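You operate a simulated robot arm through the tools that you are given. There is no shell and no other tool. Be economical: measure what you need, move in short steps, check, and stop when the job is done.

Carry out the task below with a simulated robot arm. There is one attempt and no reset: what you move stays moved.

## Task
Zero the gauge on the red setting ring, then lift it off again.
Fine: first the 15 mm ring off the post into the pocket marked RING; setting ring down on the collar, gauge arm in, one push of ZERO; arm out, setting ring on the bench; the collar stays locked, tray and other ring stay put.

It is judged by the outcome, as a careful person would: the job done as asked, and still so three seconds after it is handed in. It fails if anything else is knocked over, pushed out of place, dropped, spilled or broken.

## Robot
A 6-joint arm with a two-finger gripper, fixed in place. Base frame: the origin is at the foot of the arm, x ahead of it, y to its left, z up; the work surface is at about z = 0.8. Readings come in m, degrees, newtons and seconds.
Its first joint turns from -166.0 to 166.0 degrees. Payload 1.71 kg.
The TCP is the grasp point between the finger pads, 0.02 m short of the fingertips. In the tool frame z runs along the fingers and y along their closing line. Largest opening 0.096 m; the body of the gripper starts 0.113 m behind the TCP.
Orientation is told as [roll, pitch, yaw] about the base's x, y, z axes, in that order, counted from this pose: with the fingers straight down and closing along the base's y, the tool's x points along the base's -x, its y along +y and its z along -z.

## Interface
- The arm moves only by the tool servo_tool. Its argument "steps" is one flat list of numbers, 7 for each row, row after row: the opening, from 0 (shut) to 1 (fully open), then the shift along the base's x, y, z in m, then the turn, a rotation vector about the base's x, y, z in degrees. In form: [jaw, tx, ty, tz, wx, wy, wz, jaw, tx, ty, tz, wx, wy, wz, ...]. A call has 1 to 8 rows; each row shifts and turns the commanded pose from where the row before left it. A row lasts 0.2 s, in which the tool goes at most 0.05 m and 8.6 degrees; a call with a longer step from one row to the next is refused whole, and so is a gripper value outside its range. A pose out of reach is approached as far as the arm can. The call stops where the force on the tool passes 90 N (or 10 N more than at its start, if that is more) or the arm is blocked; 0.2 s more then pass. Each finger travels about 0.045 m/s and halts on what it meets, pressing with about 26 N; the grip force reading is that of the motor and also rises with nothing between the fingers. The clock runs only during rows and for 0.2 s after the last one: add rows that do not move to give the fingers time. The reply holds the time, the measured pose of the TCP, the force on the tool along the base axes, the opening and the grip force, in the units named above and with some noise, with the torque about the TCP (base axes, N m) and any sound that the robot's microphone picked up.
- Cameras (640 x 400 px; columns grow to the right, rows downward): "scene" is fixed at [0.2217, 0.6514, 1.549]; the picture's right is [-0.64, -0.77, 0.00], its down [-0.42, 0.35, -0.83] and it looks along [0.64, -0.53, -0.55] (base axes); focal length 340 px, centre (320, 200). "wrist" rides on the gripper at [0.066, 0.014, -0.145] in the tool frame; the picture's right is [-0.21, 0.98, 0.00], its down [-0.88, -0.18, -0.45] and it looks along [-0.44, -0.09, 0.90] (tool axes); focal length 275 px, centre (320, 200). There is no depth. A picture from a camera that has moved, and an enlarged one, comes with that camera's place and axes in the base frame and with its lens.
- capture(camera): a new picture of that camera. It takes no simulated time.
- slide_trunk(by): slides the trunk up (or, below 0, down) by that many m; the arm rides with it, the base frame stays. It gives what a move gives, with no picture.
- zoom(camera, box): a new picture of the part [left, top, right, bottom] of that camera's present view, enlarged. It takes no simulated time.
- finish_job(): hands the job in; it is judged then, once.

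Work in short steps. Places have to be worked out from the pictures, the camera data and where the tool is seen: move nearer, look again, correct. Check each grasp and each placing, and mend what went wrong. You have 120 turns and 68 pictures in all, those below and enlarged ones among them. Open the gripper and draw the arm clear of the work before you hand the job in, unless the task says otherwise; then end with one line.

The tools are called after "Emit:" by a JSON object that holds its "api" and its "payload". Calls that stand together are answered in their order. servo_tool: Moves the arm, as the interface text tells. Its arguments: {"type":"object","properties":{"steps":{"type":"array"}},"required":["steps"]} The other tools are called the same way: slide_trunk (by) slides the trunk up or down; capture (camera) takes a picture; zoom (camera, box) takes an enlarged picture of a part of a camera's view; finish_job () hands the job in.

At the start:

```text
time: 0.0
tcp_pos: [0.606, 0.1259, 1.2635]
orientation: [0.1, 0.1, 0.1]
contact_force: [-0.1, -0.5, 0.2]
moment: [-0.01, -0.02, -0.01]
finger_gap: 0.0959
gripper_force: 0.0
trunk travel left (down, up): [-0.275, 0.115]
```

scene: 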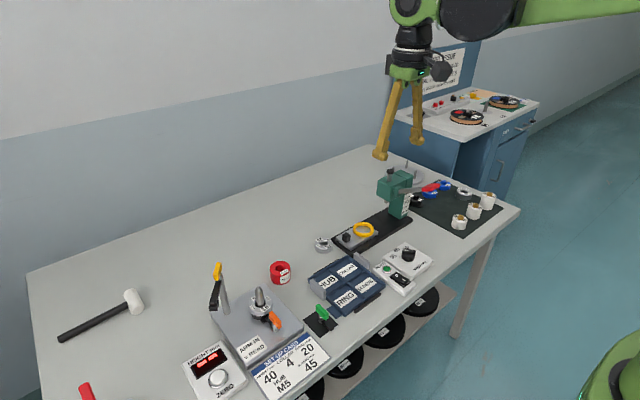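
wrist: 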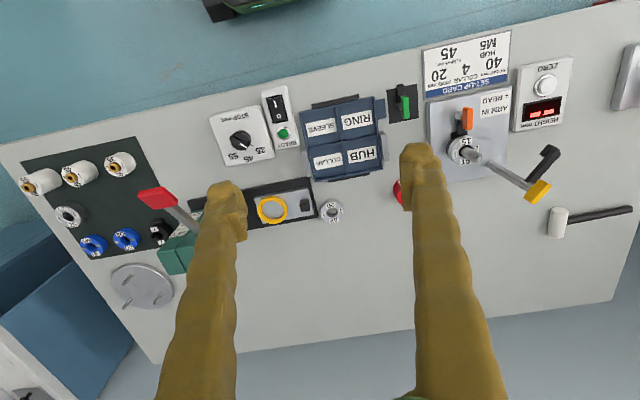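

The pictures show the gauge fixture with post, a red setting ring, the tray and a yellow-handled arm. I'll take enlarged views to locate these.

Emit:
{"api": "zoom", "payload": {"camera": "scene", "box": [180, 240, 400, 400]}}

Emit:
{"api": "zoom", "payload": {"camera": "wrist", "box": [290, 20, 640, 240]}}

```text
2.50 times, centred on (290, 320) of scene
camera zoom: at [0.2217, 0.6514, 1.549], right [-0.64, -0.77, 0.0], down [-0.42, 0.35, -0.83], along [0.64, -0.53, -0.55], focal length 849 px, centre (395, -100)
```

zoom: 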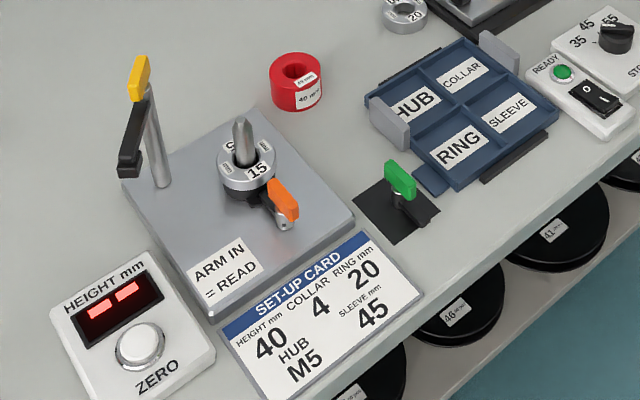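

```text
1.82 times, centred on (465, 130) of wrist
camera zoom: at [0.5389, 0.1397, 1.4084], right [0.21, 0.98, 0.0], down [0.88, -0.18, 0.44], along [0.43, -0.09, -0.9], focal length 500 px, centre (56, 327)
```

zoom: 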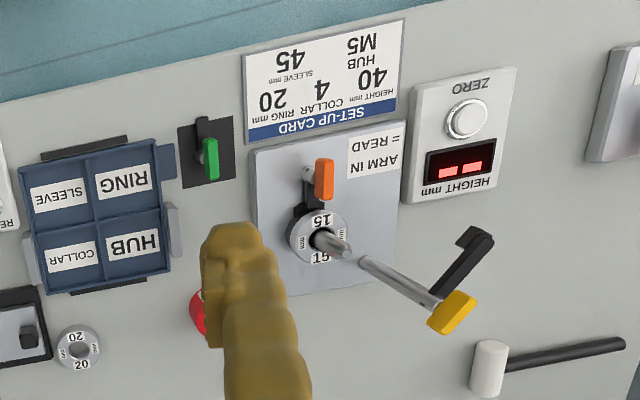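

The post is at about (0.757, 0.40), the red ring at about (0.847, 0.286) and the RING pocket at about (0.664, 0.195). I'll move closer, above the fixture, for a better look.

Emit:
{"api": "servo_tool", "payload": {"steps": [1, 0.012, 0.035, -0.02, 0, 0, 0, 1, 0.012, 0.035, -0.02, 0, 0, 0, 1, 0.012, 0.035, -0.02, 0, 0, 0, 1, 0.012, 0.035, -0.02, 0, 0, 0, 1, 0.012, 0.035, -0.02, 0, 0, 0, 1, 0.01, 0.025, -0.02, 0, 0, 0, 1, 0, 0, 0, 0, 0, 0]}}

Emit:
{"api": "capture", "payload": {"camera": "wrist"}}

Emit:
{"api": "zoom", "payload": {"camera": "scene", "box": [200, 250, 320, 325]}}

```text
time: 1.6
tcp_pos: [0.6563, 0.3291, 1.1513]
orientation: [0.0, -0.8, 0.2]
contact_force: [-1.2, -0.7, 0.3]
moment: [0.02, -0.03, 0.02]
finger_gap: 0.0961
gripper_force: 0.1
trunk travel left (down, up): [-0.275, 0.115]
```

```text
63 pictures are left
camera wrist: at [0.5895, 0.3434, 1.2962], right [0.21, 0.98, 0.0], down [0.87, -0.18, 0.46], along [0.45, -0.09, -0.89], focal length 275 px, centre (320, 200)
```

wrist: 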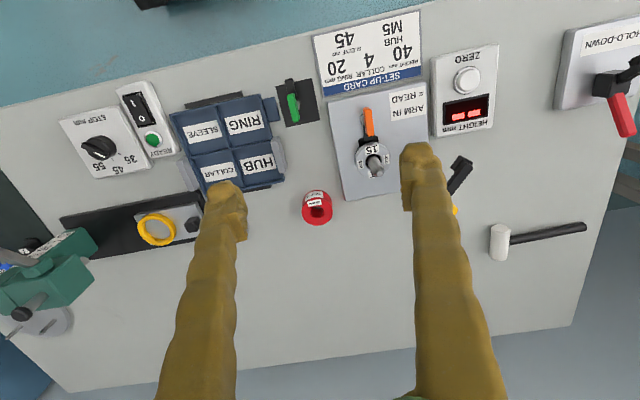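

```text
5.33 times, centred on (260, 288) of scene
camera zoom: at [0.2217, 0.6514, 1.549], right [-0.64, -0.77, 0.0], down [-0.42, 0.35, -0.83], along [0.64, -0.53, -0.55], focal length 1811 px, centre (640, -267)
```

zoom: 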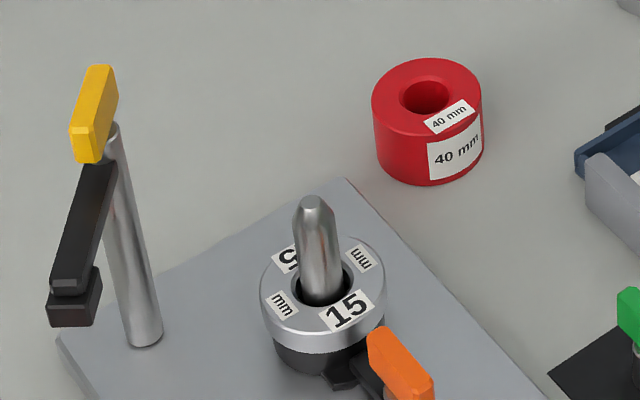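

Estimates now: ring top z≈0.86, post top≈0.917, gauge column (0.812, 0.47) with its top≈0.96, and the arm swung out. I'll move nearer to the post for a precise look.

Emit:
{"api": "servo_tool", "payload": {"steps": [1, 0.015, 0.024, -0.03, 0, 0.4, 0, 1, 0.015, 0.024, -0.03, 0, 0.4, 0, 1, 0.014, 0.024, -0.03, 0, 0, 0, 1, 0, 0, -0.02, 0, 0, 0, 1, 0, 0, 0, 0, 0, 0]}}

Emit:
{"api": "capture", "payload": {"camera": "wrist"}}

Emit:
{"api": "capture", "payload": {"camera": "scene"}}

```text
time: 2.8
tcp_pos: [0.7007, 0.3973, 1.0398]
orientation: [0.0, 0.1, 0.0]
contact_force: [-0.3, -0.8, 0.5]
moment: [0.02, -0.02, -0.02]
finger_gap: 0.0958
gripper_force: 0.1
trunk travel left (down, up): [-0.275, 0.115]
```

```text
61 pictures are left
camera wrist: at [0.6338, 0.4113, 1.1854], right [0.21, 0.98, 0.0], down [0.88, -0.18, 0.44], along [0.43, -0.09, -0.9], focal length 275 px, centre (320, 200)
```

wrist: 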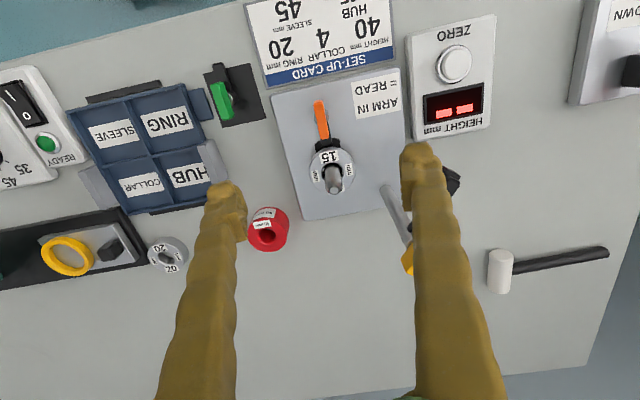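

```text
60 pictures are left
```

scene: 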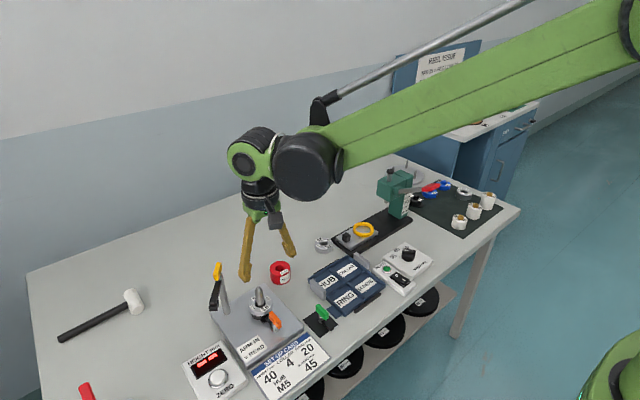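

The ring is at (0.757, 0.400). The gauge arm's end is at about (0.758, 0.513), clear of the fingers. I'll move above the ring and partly descend, then check.

Emit:
{"api": "servo_tool", "payload": {"steps": [1, 0.028, 0.001, -0.01, 0, 0, 0, 1, 0.028, 0.001, -0.01, 0, 0, 0, 1, 0, 0, -0.03, 0, 0, 0, 1, 0, 0, -0.03, 0, 0, 0, 1, 0, 0, -0.03, 0, 0, 0, 1, 0, 0, -0.02, 0, 0, 0, 1, 0, 0, 0, 0, 0, 0]}}

Emit:
{"api": "capture", "payload": {"camera": "wrist"}}

Emit:
{"api": "zoom", "payload": {"camera": "scene", "box": [180, 230, 340, 330]}}

```text
time: 4.4
tcp_pos: [0.7545, 0.3983, 0.9129]
orientation: [0.0, 0.0, 0.0]
contact_force: [-0.7, -0.2, 0.6]
moment: [-0.03, 0.02, -0.01]
finger_gap: 0.0958
gripper_force: 0.1
trunk travel left (down, up): [-0.275, 0.115]
```

```text
59 pictures are left
camera wrist: at [0.6895, 0.4136, 1.0575], right [0.21, 0.98, 0.0], down [0.88, -0.18, 0.44], along [0.43, -0.09, -0.9], focal length 275 px, centre (320, 200)
```

wrist: 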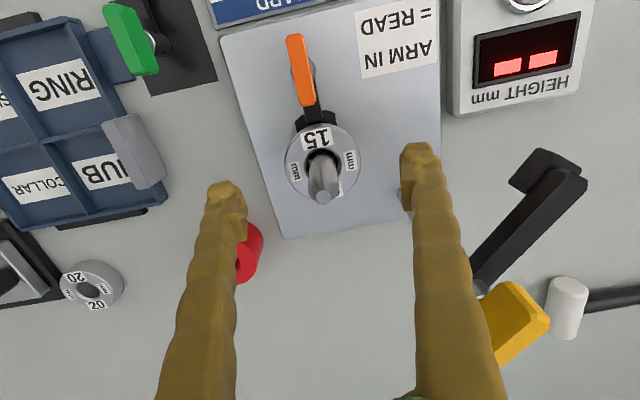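

```text
4.00 times, centred on (260, 280) of scene
camera zoom: at [0.2217, 0.6514, 1.549], right [-0.64, -0.77, 0.0], down [-0.42, 0.35, -0.83], along [0.64, -0.53, -0.55], focal length 1358 px, centre (560, -120)
```

zoom: 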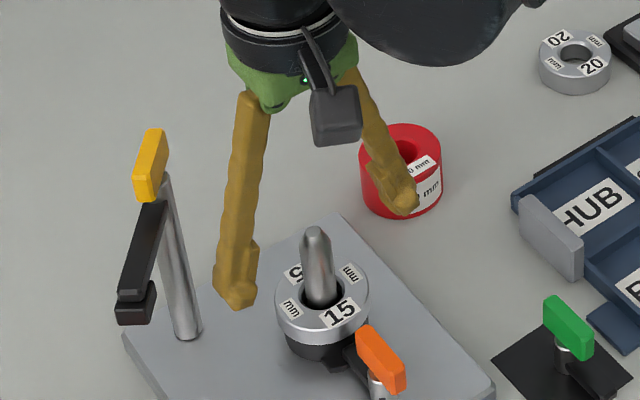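

The fingers straddle the ring, which is centred. I'll descend to z≈0.866 and close.

Emit:
{"api": "servo_tool", "payload": {"steps": [1, 0.001, 0.002, -0.025, 0, 0, 0, 1, 0, 0, -0.021, 0, 0, 0, 1, 0, 0, 0, 0, 0, 0]}}

Emit:
{"api": "capture", "payload": {"camera": "wrist"}}

Emit:
{"api": "zoom", "payload": {"camera": "scene", "box": [180, 230, 340, 330]}}

```text
time: 5.2
tcp_pos: [0.7537, 0.3999, 0.8643]
orientation: [0.0, 0.0, 0.0]
contact_force: [-0.1, 0.2, -0.7]
moment: [0.0, 0.02, -0.01]
finger_gap: 0.0961
gripper_force: 0.0
trunk travel left (down, up): [-0.275, 0.115]
```

```text
57 pictures are left
camera wrist: at [0.6881, 0.4131, 1.0098], right [0.21, 0.98, 0.0], down [0.88, -0.18, 0.44], along [0.43, -0.09, -0.9], focal length 275 px, centre (320, 200)
```

wrist: 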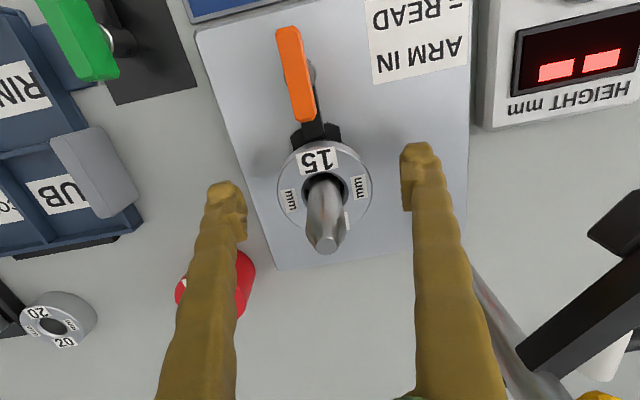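

```text
4.00 times, centred on (260, 280) of scene
camera zoom: at [0.2217, 0.6514, 1.549], right [-0.64, -0.77, 0.0], down [-0.42, 0.35, -0.83], along [0.64, -0.53, -0.55], focal length 1358 px, centre (560, -120)
```

zoom: 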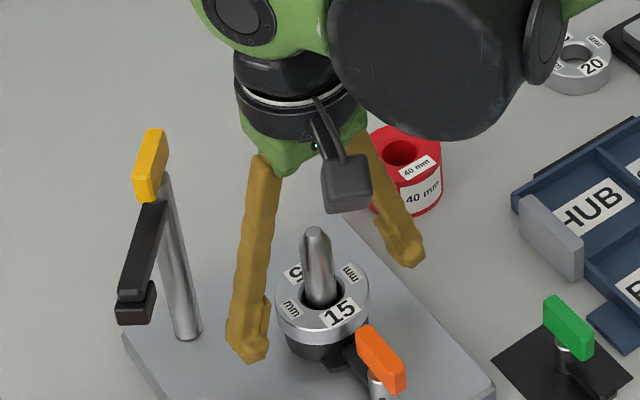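

The fingers are level with the ring, tips at its underside (z≈0.844). I'll shift 2 mm in y and close.

Emit:
{"api": "servo_tool", "payload": {"steps": [1, 0, 0.002, 0, 0, 0, 0, 0, 0, 0, 0, 0, 0, 0, 0, 0, 0, 0, 0, 0, 0, 0, 0, 0, 0, 0, 0, 0, 0, 0, 0, 0, 0, 0, 0, 0, 0, 0, 0, 0, 0, 0]}}

```text
time: 6.6
tcp_pos: [0.7548, 0.4014, 0.8655]
orientation: [0.0, 0.1, 0.0]
contact_force: [1.1, 0.3, -0.5]
moment: [0.0, -0.05, 0.04]
finger_gap: 0.0587
gripper_force: 26.3
trunk travel left (down, up): [-0.275, 0.115]
```

The jaws hold at a gap of 0.0587 m, which matches the ring's outside diameter. I'll lift slowly and look.

Emit:
{"api": "servo_tool", "payload": {"steps": [0, 0, 0, 0.01, 0, 0, 0, 0, 0, 0, 0.02, 0, 0, 0, 0, 0, 0, 0.03, 0, 0, 0, 0, 0, 0, 0.03, 0, 0, 0, 0, 0, 0, 0.03, 0, 0, 0, 0, 0, 0, 0, 0, 0, 0]}}

Emit:
{"api": "capture", "payload": {"camera": "wrist"}}

Emit:
{"api": "zoom", "payload": {"camera": "scene", "box": [200, 210, 400, 335]}}

```text
time: 8.0
tcp_pos: [0.7575, 0.4016, 0.9876]
orientation: [0.0, 0.0, -0.1]
contact_force: [0.3, 1.0, -0.5]
moment: [0.02, 0.0, -0.01]
finger_gap: 0.0584
gripper_force: 26.0
trunk travel left (down, up): [-0.275, 0.115]
```

```text
55 pictures are left
camera wrist: at [0.6917, 0.4161, 1.1321], right [0.21, 0.98, 0.0], down [0.88, -0.18, 0.44], along [0.43, -0.09, -0.9], focal length 275 px, centre (320, 200)
```

wrist: 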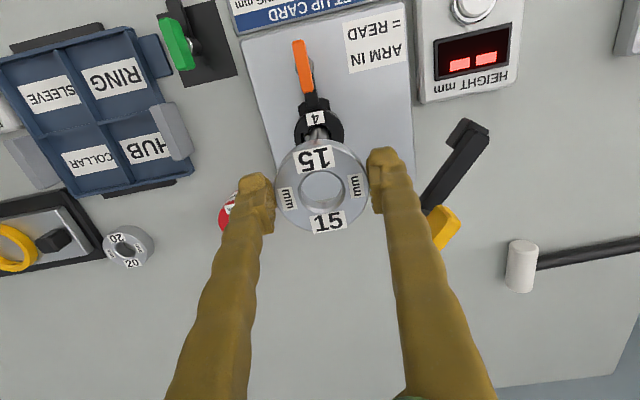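

```text
3.20 times, centred on (300, 272) of scene
camera zoom: at [0.2217, 0.6514, 1.549], right [-0.64, -0.77, 0.0], down [-0.42, 0.35, -0.83], along [0.64, -0.53, -0.55], focal length 1087 px, centre (384, -32)
```

zoom: 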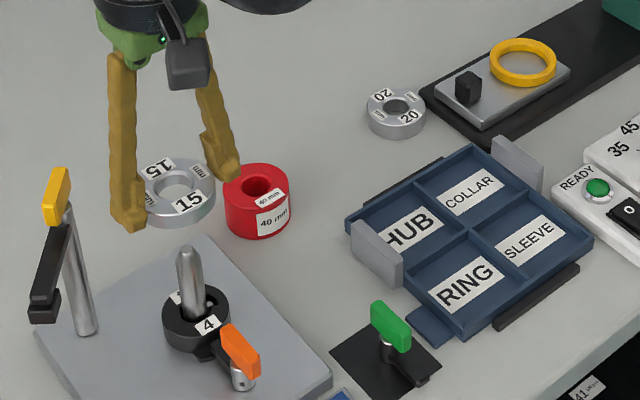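

The ring is held and the collar (marked 4) stayed on the post. The RING pocket is at about (0.656, 0.199), so I'll move above it and inspect the tray walls.

Emit:
{"api": "servo_tool", "payload": {"steps": [0, -0.01, -0.035, 0.003, 0, 0, 0, 0, -0.018, -0.035, 0, 0, 0, 0, 0, -0.018, -0.035, 0, 0, 0, 0, 0, -0.018, -0.035, 0, 0, 0, 0, 0, -0.018, -0.035, 0, 0, 0, 0, 0, -0.018, -0.027, 0, 0, 0, 0, 0, 0, 0, 0, 0, 0, 0]}}

Emit:
{"api": "capture", "payload": {"camera": "wrist"}}

Emit:
{"api": "zoom", "payload": {"camera": "scene", "box": [290, 230, 402, 300]}}

```text
time: 9.6
tcp_pos: [0.6552, 0.2022, 0.988]
orientation: [0.0, 0.0, 0.0]
contact_force: [0.5, 0.1, -0.6]
moment: [0.06, -0.01, 0.0]
finger_gap: 0.0587
gripper_force: 25.9
trunk travel left (down, up): [-0.275, 0.115]
```

```text
53 pictures are left
camera wrist: at [0.5897, 0.2171, 1.1332], right [0.21, 0.98, 0.0], down [0.88, -0.18, 0.44], along [0.43, -0.09, -0.9], focal length 275 px, centre (320, 200)
```

wrist: 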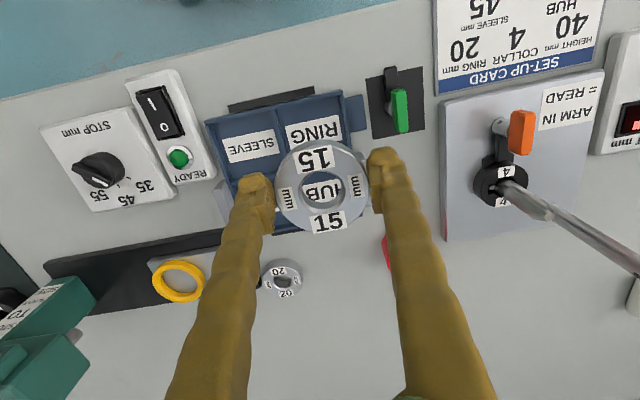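

```text
5.71 times, centred on (346, 265) of scene
camera zoom: at [0.2217, 0.6514, 1.549], right [-0.64, -0.77, 0.0], down [-0.42, 0.35, -0.83], along [0.64, -0.53, -0.55], focal length 1941 px, centre (171, -171)
```

zoom: 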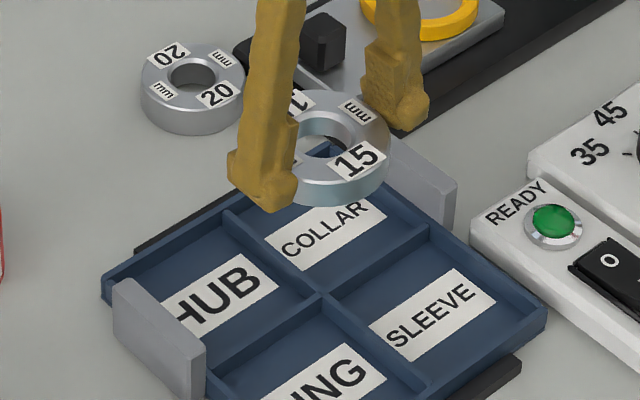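

The pocket is only slightly wider than the ring, so the fingers can't go down inside it. I need the tray's wall height, so I'll zoom in on it.

Emit:
{"api": "zoom", "payload": {"camera": "scene", "box": [305, 265, 385, 315]}}

Emit:
{"api": "zoom", "payload": {"camera": "wrist", "box": [190, 80, 390, 205]}}

```text
8.00 times, centred on (345, 290) of scene
camera zoom: at [0.2217, 0.6514, 1.549], right [-0.64, -0.77, 0.0], down [-0.42, 0.35, -0.83], along [0.64, -0.53, -0.55], focal length 2717 px, centre (120, -520)
```

zoom: 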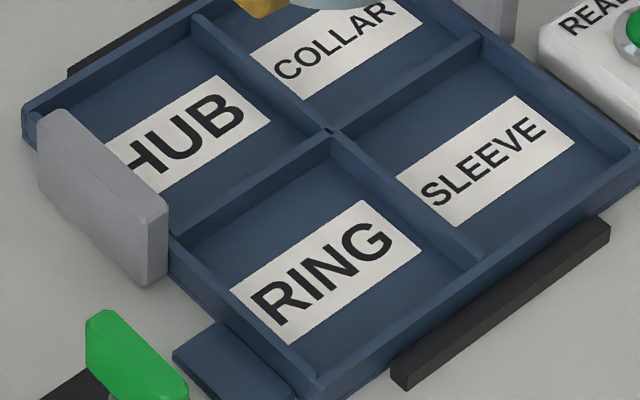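

```text
3.20 times, centred on (290, 142) of wrist
camera zoom: at [0.5897, 0.2171, 1.1332], right [0.21, 0.98, 0.0], down [0.88, -0.18, 0.44], along [0.43, -0.09, -0.9], focal length 881 px, centre (416, 384)
```

zoom: 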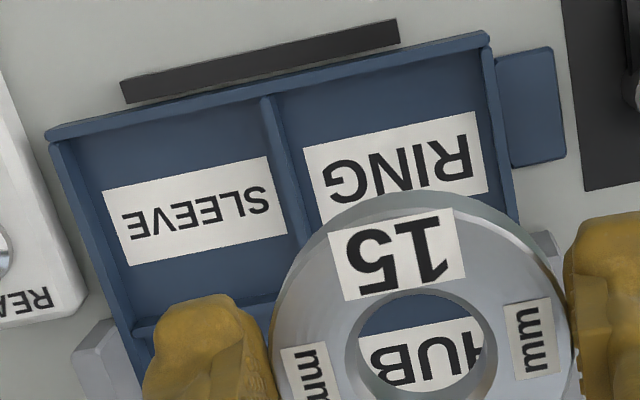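

The tray walls stand about 8–10 mm above the pocket floor and the ring is 15 mm tall, so I need a higher grip on it. I'll set it back on the post, whose pose I know, regrip 8 mm higher and come back.

Emit:
{"api": "servo_tool", "payload": {"steps": [0, 0.016, 0.033, 0, 0, 0, 0, 0, 0.017, 0.033, 0, 0, 0, 0, 0, 0.017, 0.033, 0, 0, 0, 0, 0, 0.017, 0.033, 0, 0, 0, 0, 0, 0.017, 0.033, 0, 0, 0, 0, 0, 0.017, 0.034, 0, 0, 0, 0, 0, 0, 0, 0, 0, 0, 0]}}

Emit:
{"api": "zoom", "payload": {"camera": "scene", "box": [200, 230, 328, 310]}}

```text
time: 11.2
tcp_pos: [0.7579, 0.4039, 0.9877]
orientation: [0.1, 0.0, 0.1]
contact_force: [0.1, 0.6, -1.8]
moment: [-0.06, 0.02, 0.0]
finger_gap: 0.0583
gripper_force: 25.5
trunk travel left (down, up): [-0.275, 0.115]
```

```text
5.00 times, centred on (264, 270) of scene
camera zoom: at [0.2217, 0.6514, 1.549], right [-0.64, -0.77, 0.0], down [-0.42, 0.35, -0.83], along [0.64, -0.53, -0.55], focal length 1698 px, centre (600, -150)
```

zoom: 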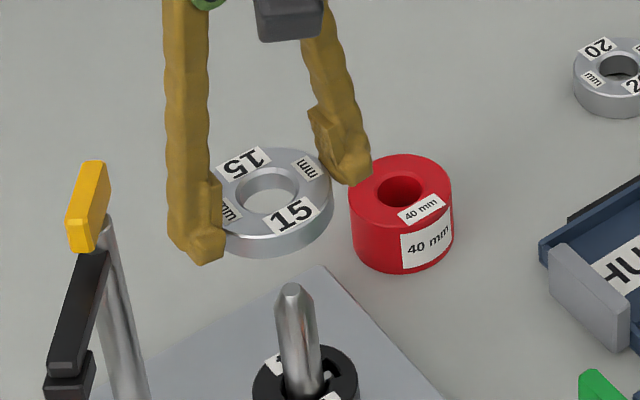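

I'm positioned over the post within about 2 mm. I'll lower with a small correction.

Emit:
{"api": "servo_tool", "payload": {"steps": [0, -0.002, -0.002, -0.02, 0, 0, 0, 0, 0, 0, -0.025, 0, 0, 0, 0, 0, 0, -0.025, 0, 0, 0, 0, 0, 0, -0.025, 0, 0, 0, 0, 0, 0, -0.015, 0, 0, 0, 0, 0, 0, -0.009, 0, 0, 0, 0, 0, 0, 0, 0, 0, 0]}}

```text
time: 12.8
tcp_pos: [0.7544, 0.399, 0.8706]
orientation: [0.0, 0.0, 0.0]
contact_force: [-0.4, -0.4, -0.9]
moment: [0.03, 0.02, -0.01]
finger_gap: 0.0587
gripper_force: 26.3
trunk travel left (down, up): [-0.275, 0.115]
```

Emit:
{"api": "servo_tool", "payload": {"steps": [0, 0, 0.001, -0.003, 0, 0, 0, 0, 0, 0, -0.002, 0, 0, 0, 0, 0, 0, -0.002, 0, 0, 0, 0, 0, 0, 0, 0, 0, 0]}}

Emit:
{"api": "zoom", "payload": {"camera": "scene", "box": [200, 250, 312, 320]}}

```text
time: 13.8
tcp_pos: [0.7556, 0.3988, 0.8647]
orientation: [-0.1, 0.1, 0.2]
contact_force: [4.8, 3.3, 16.4]
moment: [0.05, -0.16, 0.01]
finger_gap: 0.0584
gripper_force: 25.3
trunk travel left (down, up): [-0.275, 0.115]
```

```text
5.71 times, centred on (256, 285) of scene
camera zoom: at [0.2217, 0.6514, 1.549], right [-0.64, -0.77, 0.0], down [-0.42, 0.35, -0.83], along [0.64, -0.53, -0.55], focal length 1941 px, centre (686, -286)
```

zoom: 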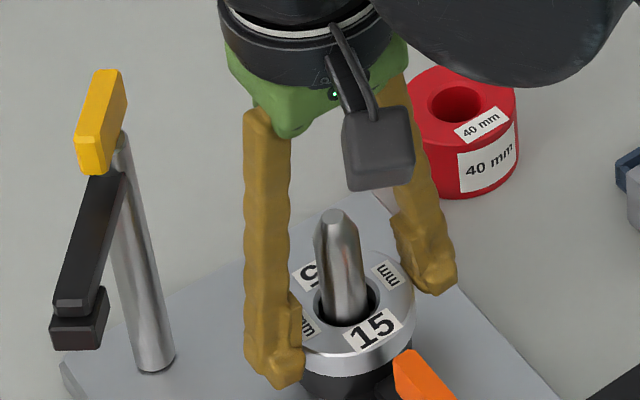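

It's seated: contact force is 16 N at the same height as before. I'll open slightly, rise 8 mm and regrip.

Emit:
{"api": "servo_tool", "payload": {"steps": [0.78, 0, 0, 0.001, 0, 0, 0, 0.78, 0, 0, 0, 0, 0, 0, 0.78, 0, 0, 0.008, 0, 0, 0, 0.78, 0, 0, 0, 0, 0, 0, 0, 0, 0, 0, 0, 0, 0, 0, 0, 0, 0, 0, 0, 0, 0, 0, 0, 0, 0, 0, 0]}}

Emit:
{"api": "servo_tool", "payload": {"steps": [0, 0, 0, 0.01, 0, 0, 0, 0, 0, 0, 0.02, 0, 0, 0, 0, 0, 0, 0.03, 0, 0, 0, 0, 0, 0, 0.03, 0, 0, 0, 0, 0, 0, 0.03, 0, 0, 0, 0, 0, 0, 0, 0, 0, 0]}}

Emit:
{"api": "zoom", "payload": {"camera": "scene", "box": [200, 230, 328, 310]}}

```text
time: 15.4
tcp_pos: [0.7538, 0.3999, 0.8764]
orientation: [0.1, -0.2, 0.0]
contact_force: [3.0, 5.7, 35.3]
moment: [-0.38, 0.07, 0.01]
finger_gap: 0.0216
gripper_force: 13.2
trunk travel left (down, up): [-0.275, 0.115]
```

```text
time: 16.8
tcp_pos: [0.7556, 0.4014, 0.9922]
orientation: [0.1, -0.1, 0.0]
contact_force: [-1.0, 0.1, 0.6]
moment: [0.0, -0.05, 0.02]
finger_gap: 0.0
gripper_force: 29.0
trunk travel left (down, up): [-0.275, 0.115]
```

```text
5.00 times, centred on (264, 270) of scene
camera zoom: at [0.2217, 0.6514, 1.549], right [-0.64, -0.77, 0.0], down [-0.42, 0.35, -0.83], along [0.64, -0.53, -0.55], focal length 1698 px, centre (600, -150)
```

zoom: 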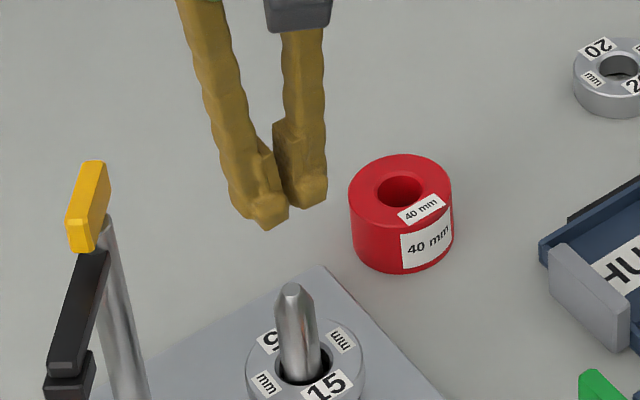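

That grip was too high: the tips slid over the ring's top. The ring still sits properly on the post, so I'll retry about 6 mm lower, stopping before I close.

Emit:
{"api": "servo_tool", "payload": {"steps": [0.9, 0, 0, 0, 0, 0, 0, 0.9, 0, 0, 0, 0, 0, 0, 0.9, 0, 0, 0, 0, 0, 0, 0.9, 0, 0, 0, 0, 0, 0, 0.9, 0, 0, 0, 0, 0, 0]}}

Emit:
{"api": "servo_tool", "payload": {"steps": [0.9, 0, 0, -0.03, 0, 0, 0, 0.9, 0, 0, -0.03, 0, 0, 0, 0.9, 0, 0, -0.03, 0, 0, 0, 0.9, 0, 0, -0.02, 0, 0, 0, 0.9, 0, 0, -0.012, 0, 0, 0, 0.9, 0, 0, 0, 0, 0, 0, 0.9, 0, 0, 0, 0, 0, 0]}}

```text
time: 18.0
tcp_pos: [0.755, 0.4014, 0.9923]
orientation: [0.0, 0.0, 0.0]
contact_force: [0.6, 1.2, -0.3]
moment: [-0.04, -0.03, 0.03]
finger_gap: 0.0862
gripper_force: 0.1
trunk travel left (down, up): [-0.275, 0.115]
```

```text
time: 19.6
tcp_pos: [0.7579, 0.3991, 0.8703]
orientation: [0.0, 0.0, -0.1]
contact_force: [-1.0, 0.7, 0.6]
moment: [-0.01, 0.03, 0.0]
finger_gap: 0.0863
gripper_force: 0.1
trunk travel left (down, up): [-0.275, 0.115]
```

Emit:
{"api": "servo_tool", "payload": {"steps": [0, 0, 0, 0, 0, 0, 0, 0, 0, 0, 0, 0, 0, 0, 0, 0, 0, 0, 0, 0, 0, 0, 0, 0, 0, 0, 0, 0]}}

Emit:
{"api": "zoom", "payload": {"camera": "scene", "box": [200, 250, 312, 320]}}

```text
time: 20.6
tcp_pos: [0.7556, 0.3977, 0.8744]
orientation: [0.0, -0.3, 0.1]
contact_force: [4.9, 4.6, 66.2]
moment: [-0.6, 0.02, -0.06]
finger_gap: 0.0231
gripper_force: 20.0
trunk travel left (down, up): [-0.275, 0.115]
```

```text
5.71 times, centred on (256, 285) of scene
camera zoom: at [0.2217, 0.6514, 1.549], right [-0.64, -0.77, 0.0], down [-0.42, 0.35, -0.83], along [0.64, -0.53, -0.55], focal length 1941 px, centre (686, -286)
```

zoom: 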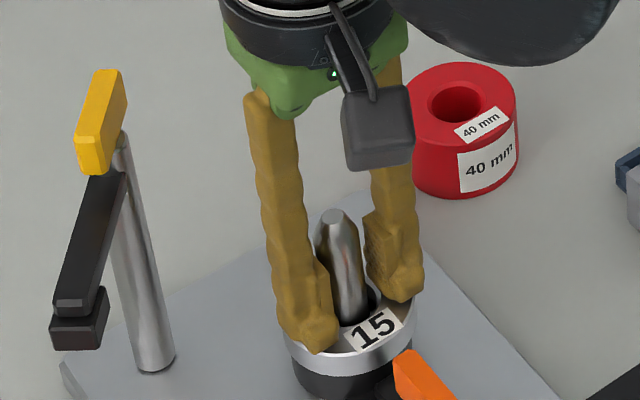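

The tips slid over again. The pads only bite when they are fully down, so a high grip won't work. New plan: set the ring on open bench, pinch its wall with one finger inside the bore, and place it diagonally in the pocket with no drop. I'll open and regrip at the original height first.

Emit:
{"api": "servo_tool", "payload": {"steps": [0.9, 0, 0, 0.012, 0, 0, 0, 0.9, 0, 0, 0, 0, 0, 0, 0.9, 0, 0, 0, 0, 0, 0, 0.9, 0, 0, 0, 0, 0, 0, 0.9, 0, 0.001, 0, 0, 0, 0, 0.9, 0, 0, 0, 0, 0, 0]}}

Emit:
{"api": "servo_tool", "payload": {"steps": [0.9, 0, 0, -0.01, 0, 0, 0, 0.9, 0, 0, -0.007, 0, 0, 0, 0.9, 0, 0, 0, 0, 0, 0, 0.9, 0, 0, 0, 0, 0, 0]}}

Emit:
{"api": "capture", "payload": {"camera": "wrist"}}

```text
time: 22.0
tcp_pos: [0.756, 0.4001, 0.882]
orientation: [0.0, 0.0, 0.2]
contact_force: [1.1, -0.2, 0.0]
moment: [0.0, -0.03, 0.02]
finger_gap: 0.0863
gripper_force: 0.0
trunk travel left (down, up): [-0.275, 0.115]
```

```text
time: 23.0
tcp_pos: [0.7546, 0.4001, 0.8642]
orientation: [-0.1, 0.0, 0.1]
contact_force: [0.4, 0.4, 0.7]
moment: [0.02, 0.02, 0.02]
finger_gap: 0.0862
gripper_force: 0.1
trunk travel left (down, up): [-0.275, 0.115]
```

```text
45 pictures are left
camera wrist: at [0.6892, 0.4142, 1.0102], right [0.21, 0.98, 0.0], down [0.88, -0.18, 0.44], along [0.43, -0.09, -0.9], focal length 275 px, centre (320, 200)
```

wrist: 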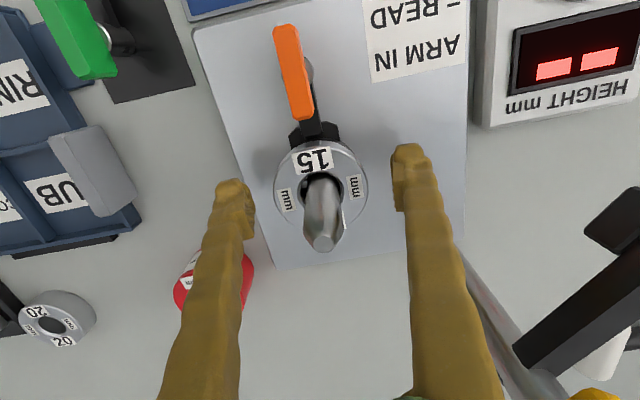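

It's well centred at the original grip height, so I'll close and lift.

Emit:
{"api": "servo_tool", "payload": {"steps": [0, 0, 0, 0, 0, 0, 0, 0, 0, 0, 0, 0, 0, 0, 0, 0, 0, 0, 0, 0, 0, 0, 0, 0, 0, 0, 0, 0]}}

Emit:
{"api": "servo_tool", "payload": {"steps": [0, 0, 0, 0.01, 0, 0, 0, 0, 0, 0, 0.02, 0, 0, 0, 0, 0, 0, 0.03, 0, 0, 0, 0, 0, 0, 0.03, 0, 0, 0, 0, 0, 0, 0.03, 0, 0, 0, 0, 0, 0, 0, 0, 0, 0]}}

Emit:
{"api": "zoom", "payload": {"camera": "scene", "box": [200, 220, 360, 320]}}

```text
time: 24.0
tcp_pos: [0.7546, 0.3989, 0.8649]
orientation: [0.0, -0.1, -0.1]
contact_force: [-0.6, -0.4, 0.7]
moment: [0.09, -0.03, 0.01]
finger_gap: 0.0587
gripper_force: 26.1
trunk travel left (down, up): [-0.275, 0.115]
```

```text
time: 25.4
tcp_pos: [0.7546, 0.4024, 0.9862]
orientation: [0.0, 0.1, 0.0]
contact_force: [-0.5, -0.2, -0.5]
moment: [0.03, 0.01, 0.05]
finger_gap: 0.0584
gripper_force: 26.4
trunk travel left (down, up): [-0.275, 0.115]
```

```text
4.00 times, centred on (280, 270) of scene
camera zoom: at [0.2217, 0.6514, 1.549], right [-0.64, -0.77, 0.0], down [-0.42, 0.35, -0.83], along [0.64, -0.53, -0.55], focal length 1358 px, centre (480, -80)
```

zoom: 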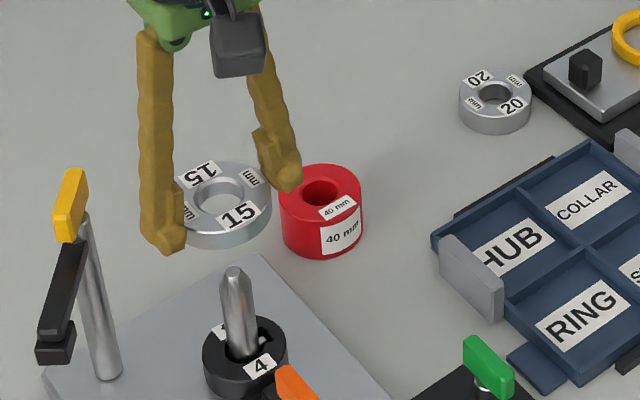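

Held well. I'll move it over the clear bench area at about (0.89, 0.20), between the red ring and the 20 mm ring.

Emit:
{"api": "servo_tool", "payload": {"steps": [0, 0.022, -0.034, 0, 0, 0, 0, 0, 0.022, -0.034, 0, 0, 0, 0, 0, 0.022, -0.034, 0, 0, 0, 0, 0, 0.023, -0.034, 0, 0, 0, 0, 0, 0.023, -0.033, 0, 0, 0, 0, 0, 0.023, -0.033, 0, 0, 0, 0, 0, 0, 0, 0, 0, 0, 0]}}

Emit:
{"api": "servo_tool", "payload": {"steps": [0, 0, 0, -0.04, 0, 0, 0, 0, 0, 0, -0.04, 0, 0, 0, 0, 0, 0, -0.03, 0, 0, 0, 0, 0, 0, -0.02, 0, 0, 0, 0, 0, 0, 0, 0, 0, 0]}}

Emit:
{"api": "capture", "payload": {"camera": "wrist"}}

Emit:
{"api": "zoom", "payload": {"camera": "scene", "box": [240, 200, 400, 300]}}

```text
time: 27.0
tcp_pos: [0.8902, 0.1961, 0.9872]
orientation: [0.1, -0.1, 0.0]
contact_force: [0.4, 0.3, -0.6]
moment: [0.05, 0.01, 0.0]
finger_gap: 0.0586
gripper_force: 26.4
trunk travel left (down, up): [-0.275, 0.115]
```

```text
time: 28.2
tcp_pos: [0.8917, 0.1972, 0.8534]
orientation: [-0.1, -0.1, 0.1]
contact_force: [-0.2, 0.0, -0.8]
moment: [0.04, 0.03, 0.01]
finger_gap: 0.0583
gripper_force: 25.9
trunk travel left (down, up): [-0.275, 0.115]
```

```text
43 pictures are left
camera wrist: at [0.8253, 0.2107, 0.9983], right [0.21, 0.98, 0.0], down [0.88, -0.18, 0.44], along [0.43, -0.09, -0.9], focal length 275 px, centre (320, 200)
```

wrist: 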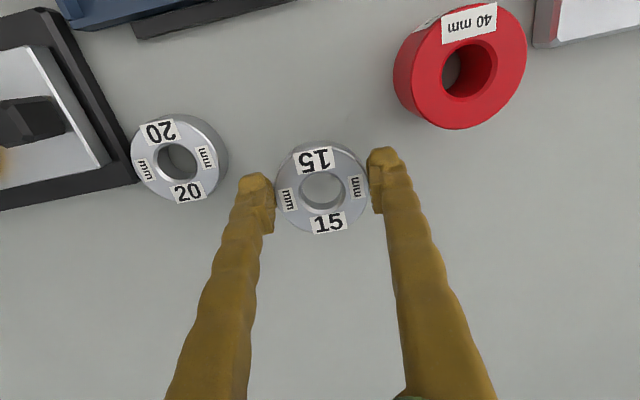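

```text
4.00 times, centred on (320, 250) of scene
camera zoom: at [0.2217, 0.6514, 1.549], right [-0.64, -0.77, 0.0], down [-0.42, 0.35, -0.83], along [0.64, -0.53, -0.55], focal length 1358 px, centre (320, 0)
```

zoom: 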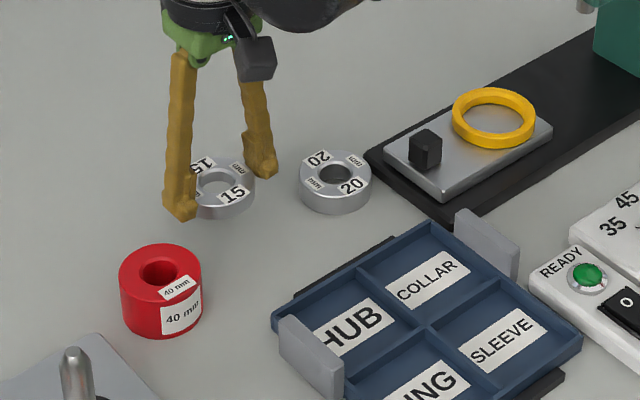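

The left finger is rather close to the 20 mm ring. I'll shift +y and +x a little, then lower to the bench.

Emit:
{"api": "servo_tool", "payload": {"steps": [0, 0.012, 0.016, 0, 0, 0, 0, 0, 0, 0, -0.02, 0, 0, 0, 0, 0, 0, -0.008, 0, 0, 0, 0, 0, 0, -0.003, 0, 0, 0, 0, 0, 0, 0, 0, 0, 0]}}

Emit:
{"api": "servo_tool", "payload": {"steps": [0, 0, 0, -0.002, 0, 0, 0, 0, 0, 0, 0, 0, 0, 0]}}

```text
time: 29.4
tcp_pos: [0.9028, 0.213, 0.8248]
orientation: [0.1, 0.1, 0.0]
contact_force: [5.8, 2.1, 16.5]
moment: [0.06, -0.14, 0.01]
finger_gap: 0.0585
gripper_force: 26.1
trunk travel left (down, up): [-0.275, 0.115]
```

```text
time: 30.0
tcp_pos: [0.9015, 0.2134, 0.8227]
orientation: [0.0, -0.1, 0.0]
contact_force: [1.6, 2.3, 15.1]
moment: [0.04, -0.11, -0.01]
finger_gap: 0.0586
gripper_force: 25.6
trunk travel left (down, up): [-0.275, 0.115]
```

The ring is on the bench, with contact at TCP z≈0.823. I'll open, rise, set a narrow gap, and shift +y so the right finger is outside the ring and the left one is over the bore.

Emit:
{"api": "servo_tool", "payload": {"steps": [0.75, 0, 0, 0, 0, 0, 0, 0.75, 0, 0, 0, 0, 0, 0, 0.75, 0, 0, 0.03, 0, 0, 0, 0.75, 0, 0, 0.03, 0, 0, 0, 0.33, 0, 0.0205, 0, 0, 0, 0, 0.33, 0, 0, 0, 0, 0, 0, 0.33, 0, 0, 0, 0, 0, 0]}}

Emit:
{"api": "capture", "payload": {"camera": "wrist"}}

```text
time: 31.6
tcp_pos: [0.9005, 0.2322, 0.8822]
orientation: [0.0, 0.0, 0.0]
contact_force: [0.3, 0.3, 0.1]
moment: [0.0, -0.01, 0.01]
finger_gap: 0.0317
gripper_force: 0.1
trunk travel left (down, up): [-0.275, 0.115]
```

```text
41 pictures are left
camera wrist: at [0.835, 0.2474, 1.0279], right [0.21, 0.98, 0.0], down [0.88, -0.18, 0.44], along [0.43, -0.09, -0.9], focal length 275 px, centre (320, 200)
```

wrist: 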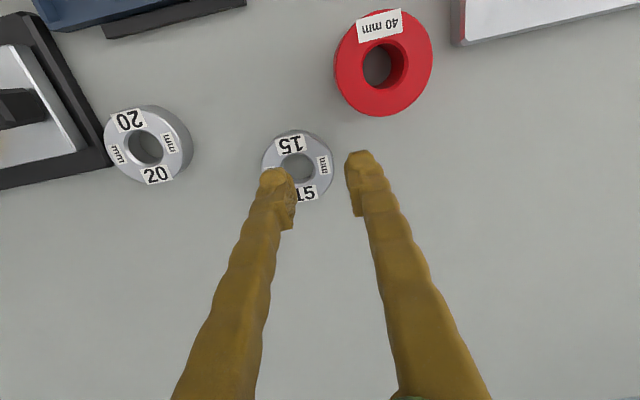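

The ring is at (0.9025, 0.2137) and the left finger is aligned with the bore. I'll descend to just above the ring's top and check.

Emit:
{"api": "servo_tool", "payload": {"steps": [0.33, 0.001, 0.0015, -0.02, 0, 0, 0, 0.33, 0, 0, -0.018, 0, 0, 0, 0.33, 0, 0, 0, 0, 0, 0]}}

Emit:
{"api": "zoom", "payload": {"camera": "wrist", "box": [220, 110, 420, 235]}}

Emit:
{"api": "zoom", "payload": {"camera": "scene", "box": [260, 215, 324, 255]}}

```text
time: 32.4
tcp_pos: [0.9024, 0.2334, 0.8457]
orientation: [-0.1, 0.0, 0.0]
contact_force: [0.2, -0.9, 1.5]
moment: [-0.02, 0.0, 0.01]
finger_gap: 0.0318
gripper_force: 0.0
trunk travel left (down, up): [-0.275, 0.115]
```

```text
3.20 times, centred on (320, 172) of wrist
camera zoom: at [0.8365, 0.2482, 0.9905], right [0.21, 0.98, 0.0], down [0.88, -0.18, 0.44], along [0.43, -0.09, -0.9], focal length 881 px, centre (320, 288)
```

zoom: 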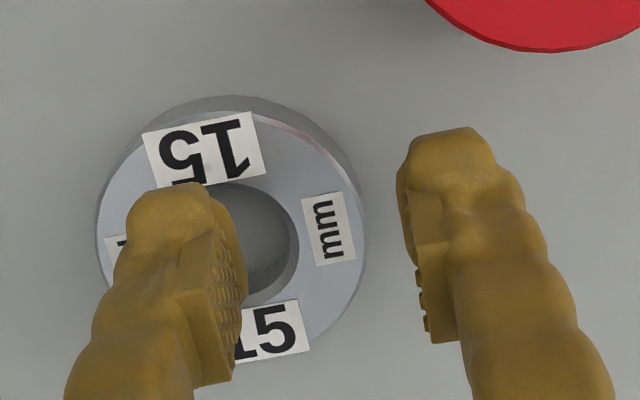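

```text
10.00 times, centred on (292, 235) of scene
camera zoom: at [0.2217, 0.6514, 1.549], right [-0.64, -0.77, 0.0], down [-0.42, 0.35, -0.83], along [0.64, -0.53, -0.55], focal length 3396 px, centre (600, -150)
```

zoom: 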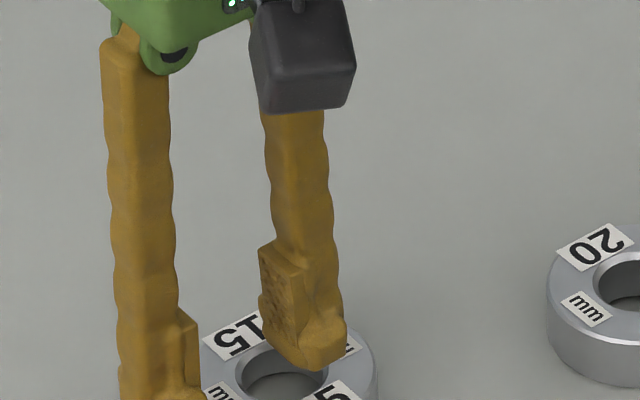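

The finger near the bore is lumpier than expected and sits about 5 mm too far −y and a bit −x. I'll shift +6 mm y and +3 mm x and look again.

Emit:
{"api": "servo_tool", "payload": {"steps": [0.33, 0.003, 0.006, 0, 0, 0, 0, 0.33, 0, 0, -0.004, 0, 0, 0, 0.33, 0, 0, 0, 0, 0, 0]}}

Emit:
{"api": "zoom", "payload": {"camera": "wrist", "box": [220, 110, 420, 235]}}

Emit:
{"api": "zoom", "payload": {"camera": "scene", "box": [260, 225, 324, 265]}}

```text
time: 33.2
tcp_pos: [0.9047, 0.2396, 0.842]
orientation: [0.0, 0.0, 0.1]
contact_force: [-0.1, 0.1, 0.6]
moment: [-0.04, 0.0, -0.02]
finger_gap: 0.0317
gripper_force: 0.0
trunk travel left (down, up): [-0.275, 0.115]
```

```text
3.20 times, centred on (320, 172) of wrist
camera zoom: at [0.8396, 0.2558, 0.9862], right [0.21, 0.98, 0.0], down [0.88, -0.18, 0.44], along [0.43, -0.09, -0.9], focal length 881 px, centre (320, 288)
```

zoom: 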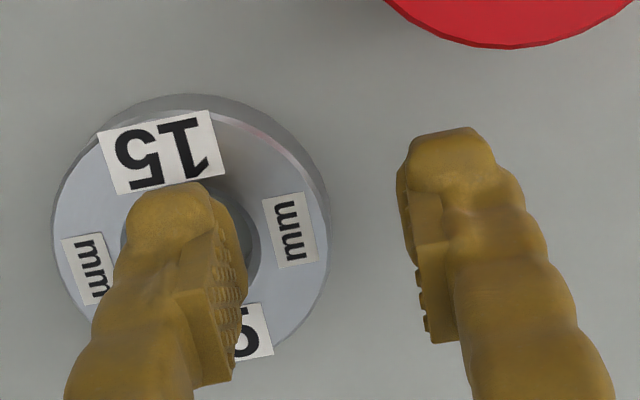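

```text
10.00 times, centred on (292, 245) of scene
camera zoom: at [0.2217, 0.6514, 1.549], right [-0.64, -0.77, 0.0], down [-0.42, 0.35, -0.83], along [0.64, -0.53, -0.55], focal length 3396 px, centre (600, -250)
```

zoom: 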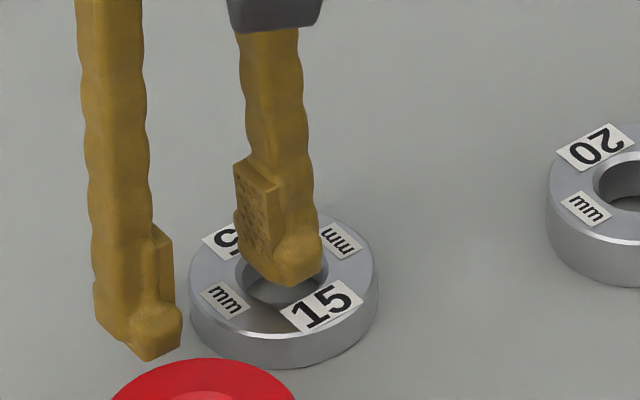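

The tip is now inside the bore outline. I'll nudge +3 mm in x and descend gently.

Emit:
{"api": "servo_tool", "payload": {"steps": [0.33, 0.003, 0, 0, 0, 0, 0, 0.33, 0, 0, -0.006, 0, 0, 0, 0.33, 0, 0, -0.005, 0, 0, 0, 0.33, 0, 0, -0.004, 0, 0, 0, 0.33, 0, 0, 0, 0, 0, 0]}}

Emit:
{"api": "zoom", "payload": {"camera": "scene", "box": [260, 225, 324, 265]}}

```text
time: 34.4
tcp_pos: [0.9077, 0.2429, 0.8239]
orientation: [0.0, 0.0, 0.0]
contact_force: [-0.7, 0.2, 0.0]
moment: [0.01, -0.01, 0.0]
finger_gap: 0.032
gripper_force: 0.2
trunk travel left (down, up): [-0.275, 0.115]
```

```text
10.00 times, centred on (292, 245) of scene
camera zoom: at [0.2217, 0.6514, 1.549], right [-0.64, -0.77, 0.0], down [-0.42, 0.35, -0.83], along [0.64, -0.53, -0.55], focal length 3396 px, centre (600, -250)
```

zoom: 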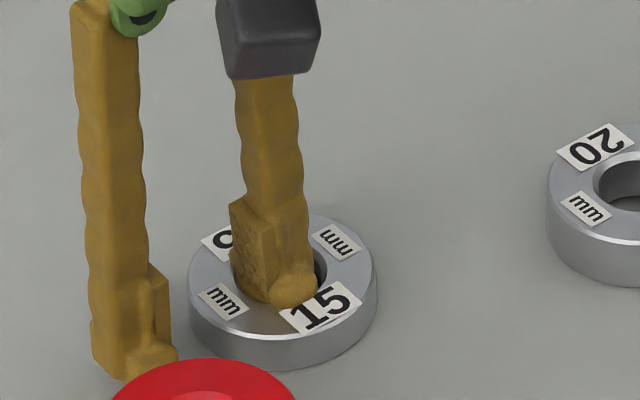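

The finger is inside the bore, clipped by the near rim, with no contact force. I'll close gently.

Emit:
{"api": "servo_tool", "payload": {"steps": [0, 0, 0, 0, 0, 0, 0, 0, 0, 0, 0, 0, 0, 0, 0, 0, 0, 0, 0, 0, 0, 0, 0, 0, 0, 0, 0, 0]}}

Emit:
{"api": "zoom", "payload": {"camera": "scene", "box": [260, 225, 324, 265]}}

```text
time: 35.4
tcp_pos: [0.9082, 0.242, 0.8234]
orientation: [0.0, 0.0, 0.0]
contact_force: [0.6, -1.1, -0.1]
moment: [0.04, -0.02, -0.01]
finger_gap: 0.0156
gripper_force: 26.2
trunk travel left (down, up): [-0.275, 0.115]
```

```text
10.00 times, centred on (292, 245) of scene
camera zoom: at [0.2217, 0.6514, 1.549], right [-0.64, -0.77, 0.0], down [-0.42, 0.35, -0.83], along [0.64, -0.53, -0.55], focal length 3396 px, centre (600, -250)
```

zoom: 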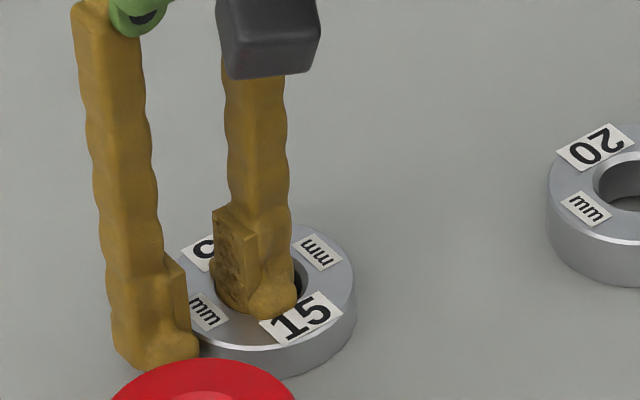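

The ring's wall is pinched, gap 15.6 mm. I'll lift a little and check that it hangs level.

Emit:
{"api": "servo_tool", "payload": {"steps": [0, 0, 0, 0.01, 0, 0, 0, 0, 0, 0, 0.02, 0, 0, 0, 0, 0, 0, 0.04, 0, 0, 0, 0, 0, 0, 0.04, 0, 0, 0, 0, 0, 0, 0.04, 0, 0, 0, 0, 0, 0, 0, 0, 0, 0]}}

Emit:
{"api": "zoom", "payload": {"camera": "scene", "box": [240, 170, 352, 240]}}

Emit:
{"api": "capture", "payload": {"camera": "wrist"}}

```text
time: 36.8
tcp_pos: [0.9085, 0.2422, 0.9731]
orientation: [0.0, 0.1, 0.0]
contact_force: [-0.3, 0.4, -0.7]
moment: [0.04, -0.01, 0.01]
finger_gap: 0.0155
gripper_force: 26.2
trunk travel left (down, up): [-0.275, 0.115]
```

```text
5.71 times, centred on (296, 205) of scene
camera zoom: at [0.2217, 0.6514, 1.549], right [-0.64, -0.77, 0.0], down [-0.42, 0.35, -0.83], along [0.64, -0.53, -0.55], focal length 1941 px, centre (457, 171)
```

zoom: 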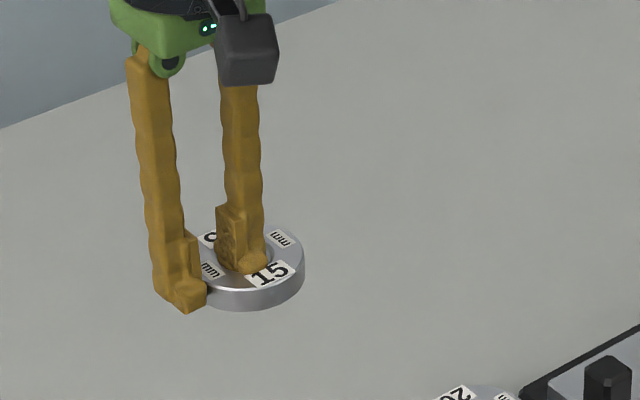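

```text
33 pictures are left
camera wrist: at [0.8447, 0.2562, 1.1182], right [0.21, 0.98, 0.0], down [0.88, -0.18, 0.44], along [0.43, -0.09, -0.9], focal length 275 px, centre (320, 200)
```

wrist: 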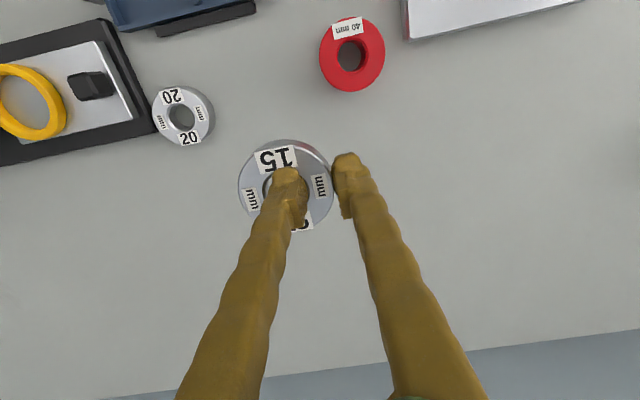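

It hangs level, with its centre about (−5, −20) mm from the TCP. I'll carry it over the RING pocket while yawing +45°, so the outer finger points at the pocket's outer corner.

Emit:
{"api": "servo_tool", "payload": {"steps": [0, -0.042, -0.005, 0, 0, 0, 7.5, 0, -0.042, -0.006, 0, 0, 0, 7.5, 0, -0.042, -0.005, 0, 0, 0, 7.5, 0, -0.042, -0.006, 0, 0, 0, 7.5, 0, -0.042, -0.005, 0, 0, 0, 7.5, 0, -0.042, -0.006, 0, 0, 0, 7.5, 0, 0, 0, 0, 0, 0, 0]}}

Emit:
{"api": "servo_tool", "payload": {"steps": [0, 0, 0, -0.04, 0, 0, 0, 0, 0, 0, -0.04, 0, 0, 0, 0, 0, 0, -0.03, 0, 0, 0, 0, 0, 0, 0, 0, 0, 0]}}

Emit:
{"api": "capture", "payload": {"camera": "wrist"}}

Emit:
{"api": "zoom", "payload": {"camera": "scene", "box": [290, 240, 402, 310]}}

```text
time: 38.4
tcp_pos: [0.6557, 0.2064, 0.9776]
orientation: [0.0, 0.0, 45.1]
contact_force: [-0.9, 0.2, -0.5]
moment: [0.01, -0.04, -0.02]
finger_gap: 0.0156
gripper_force: 26.0
trunk travel left (down, up): [-0.275, 0.115]
```

```text
time: 39.4
tcp_pos: [0.6564, 0.2086, 0.8626]
orientation: [0.1, 0.0, 45.2]
contact_force: [-0.2, 0.5, -0.9]
moment: [0.02, 0.01, -0.02]
finger_gap: 0.0156
gripper_force: 25.9
trunk travel left (down, up): [-0.275, 0.115]
```

```text
32 pictures are left
camera wrist: at [0.6002, 0.1723, 1.0079], right [-0.55, 0.84, 0.0], down [0.75, 0.49, 0.44], along [0.37, 0.24, -0.9], focal length 275 px, centre (320, 200)
```

wrist: 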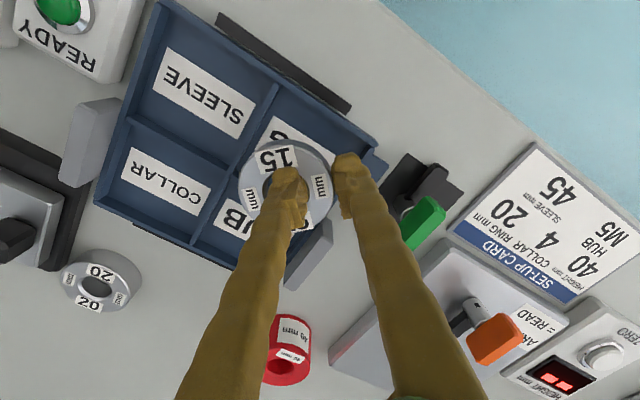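

```text
5.71 times, centred on (346, 275) of scene
camera zoom: at [0.2217, 0.6514, 1.549], right [-0.64, -0.77, 0.0], down [-0.42, 0.35, -0.83], along [0.64, -0.53, -0.55], focal length 1941 px, centre (171, -229)
```

zoom: 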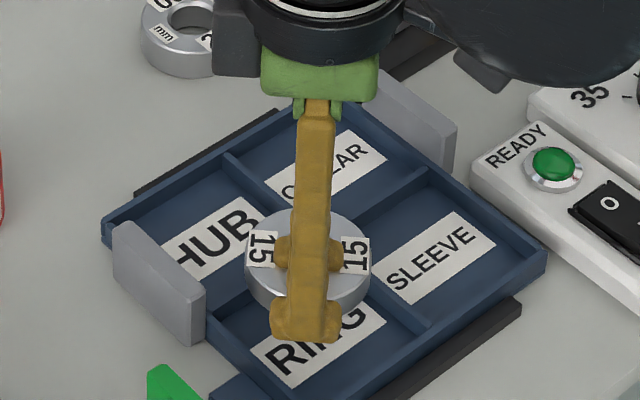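

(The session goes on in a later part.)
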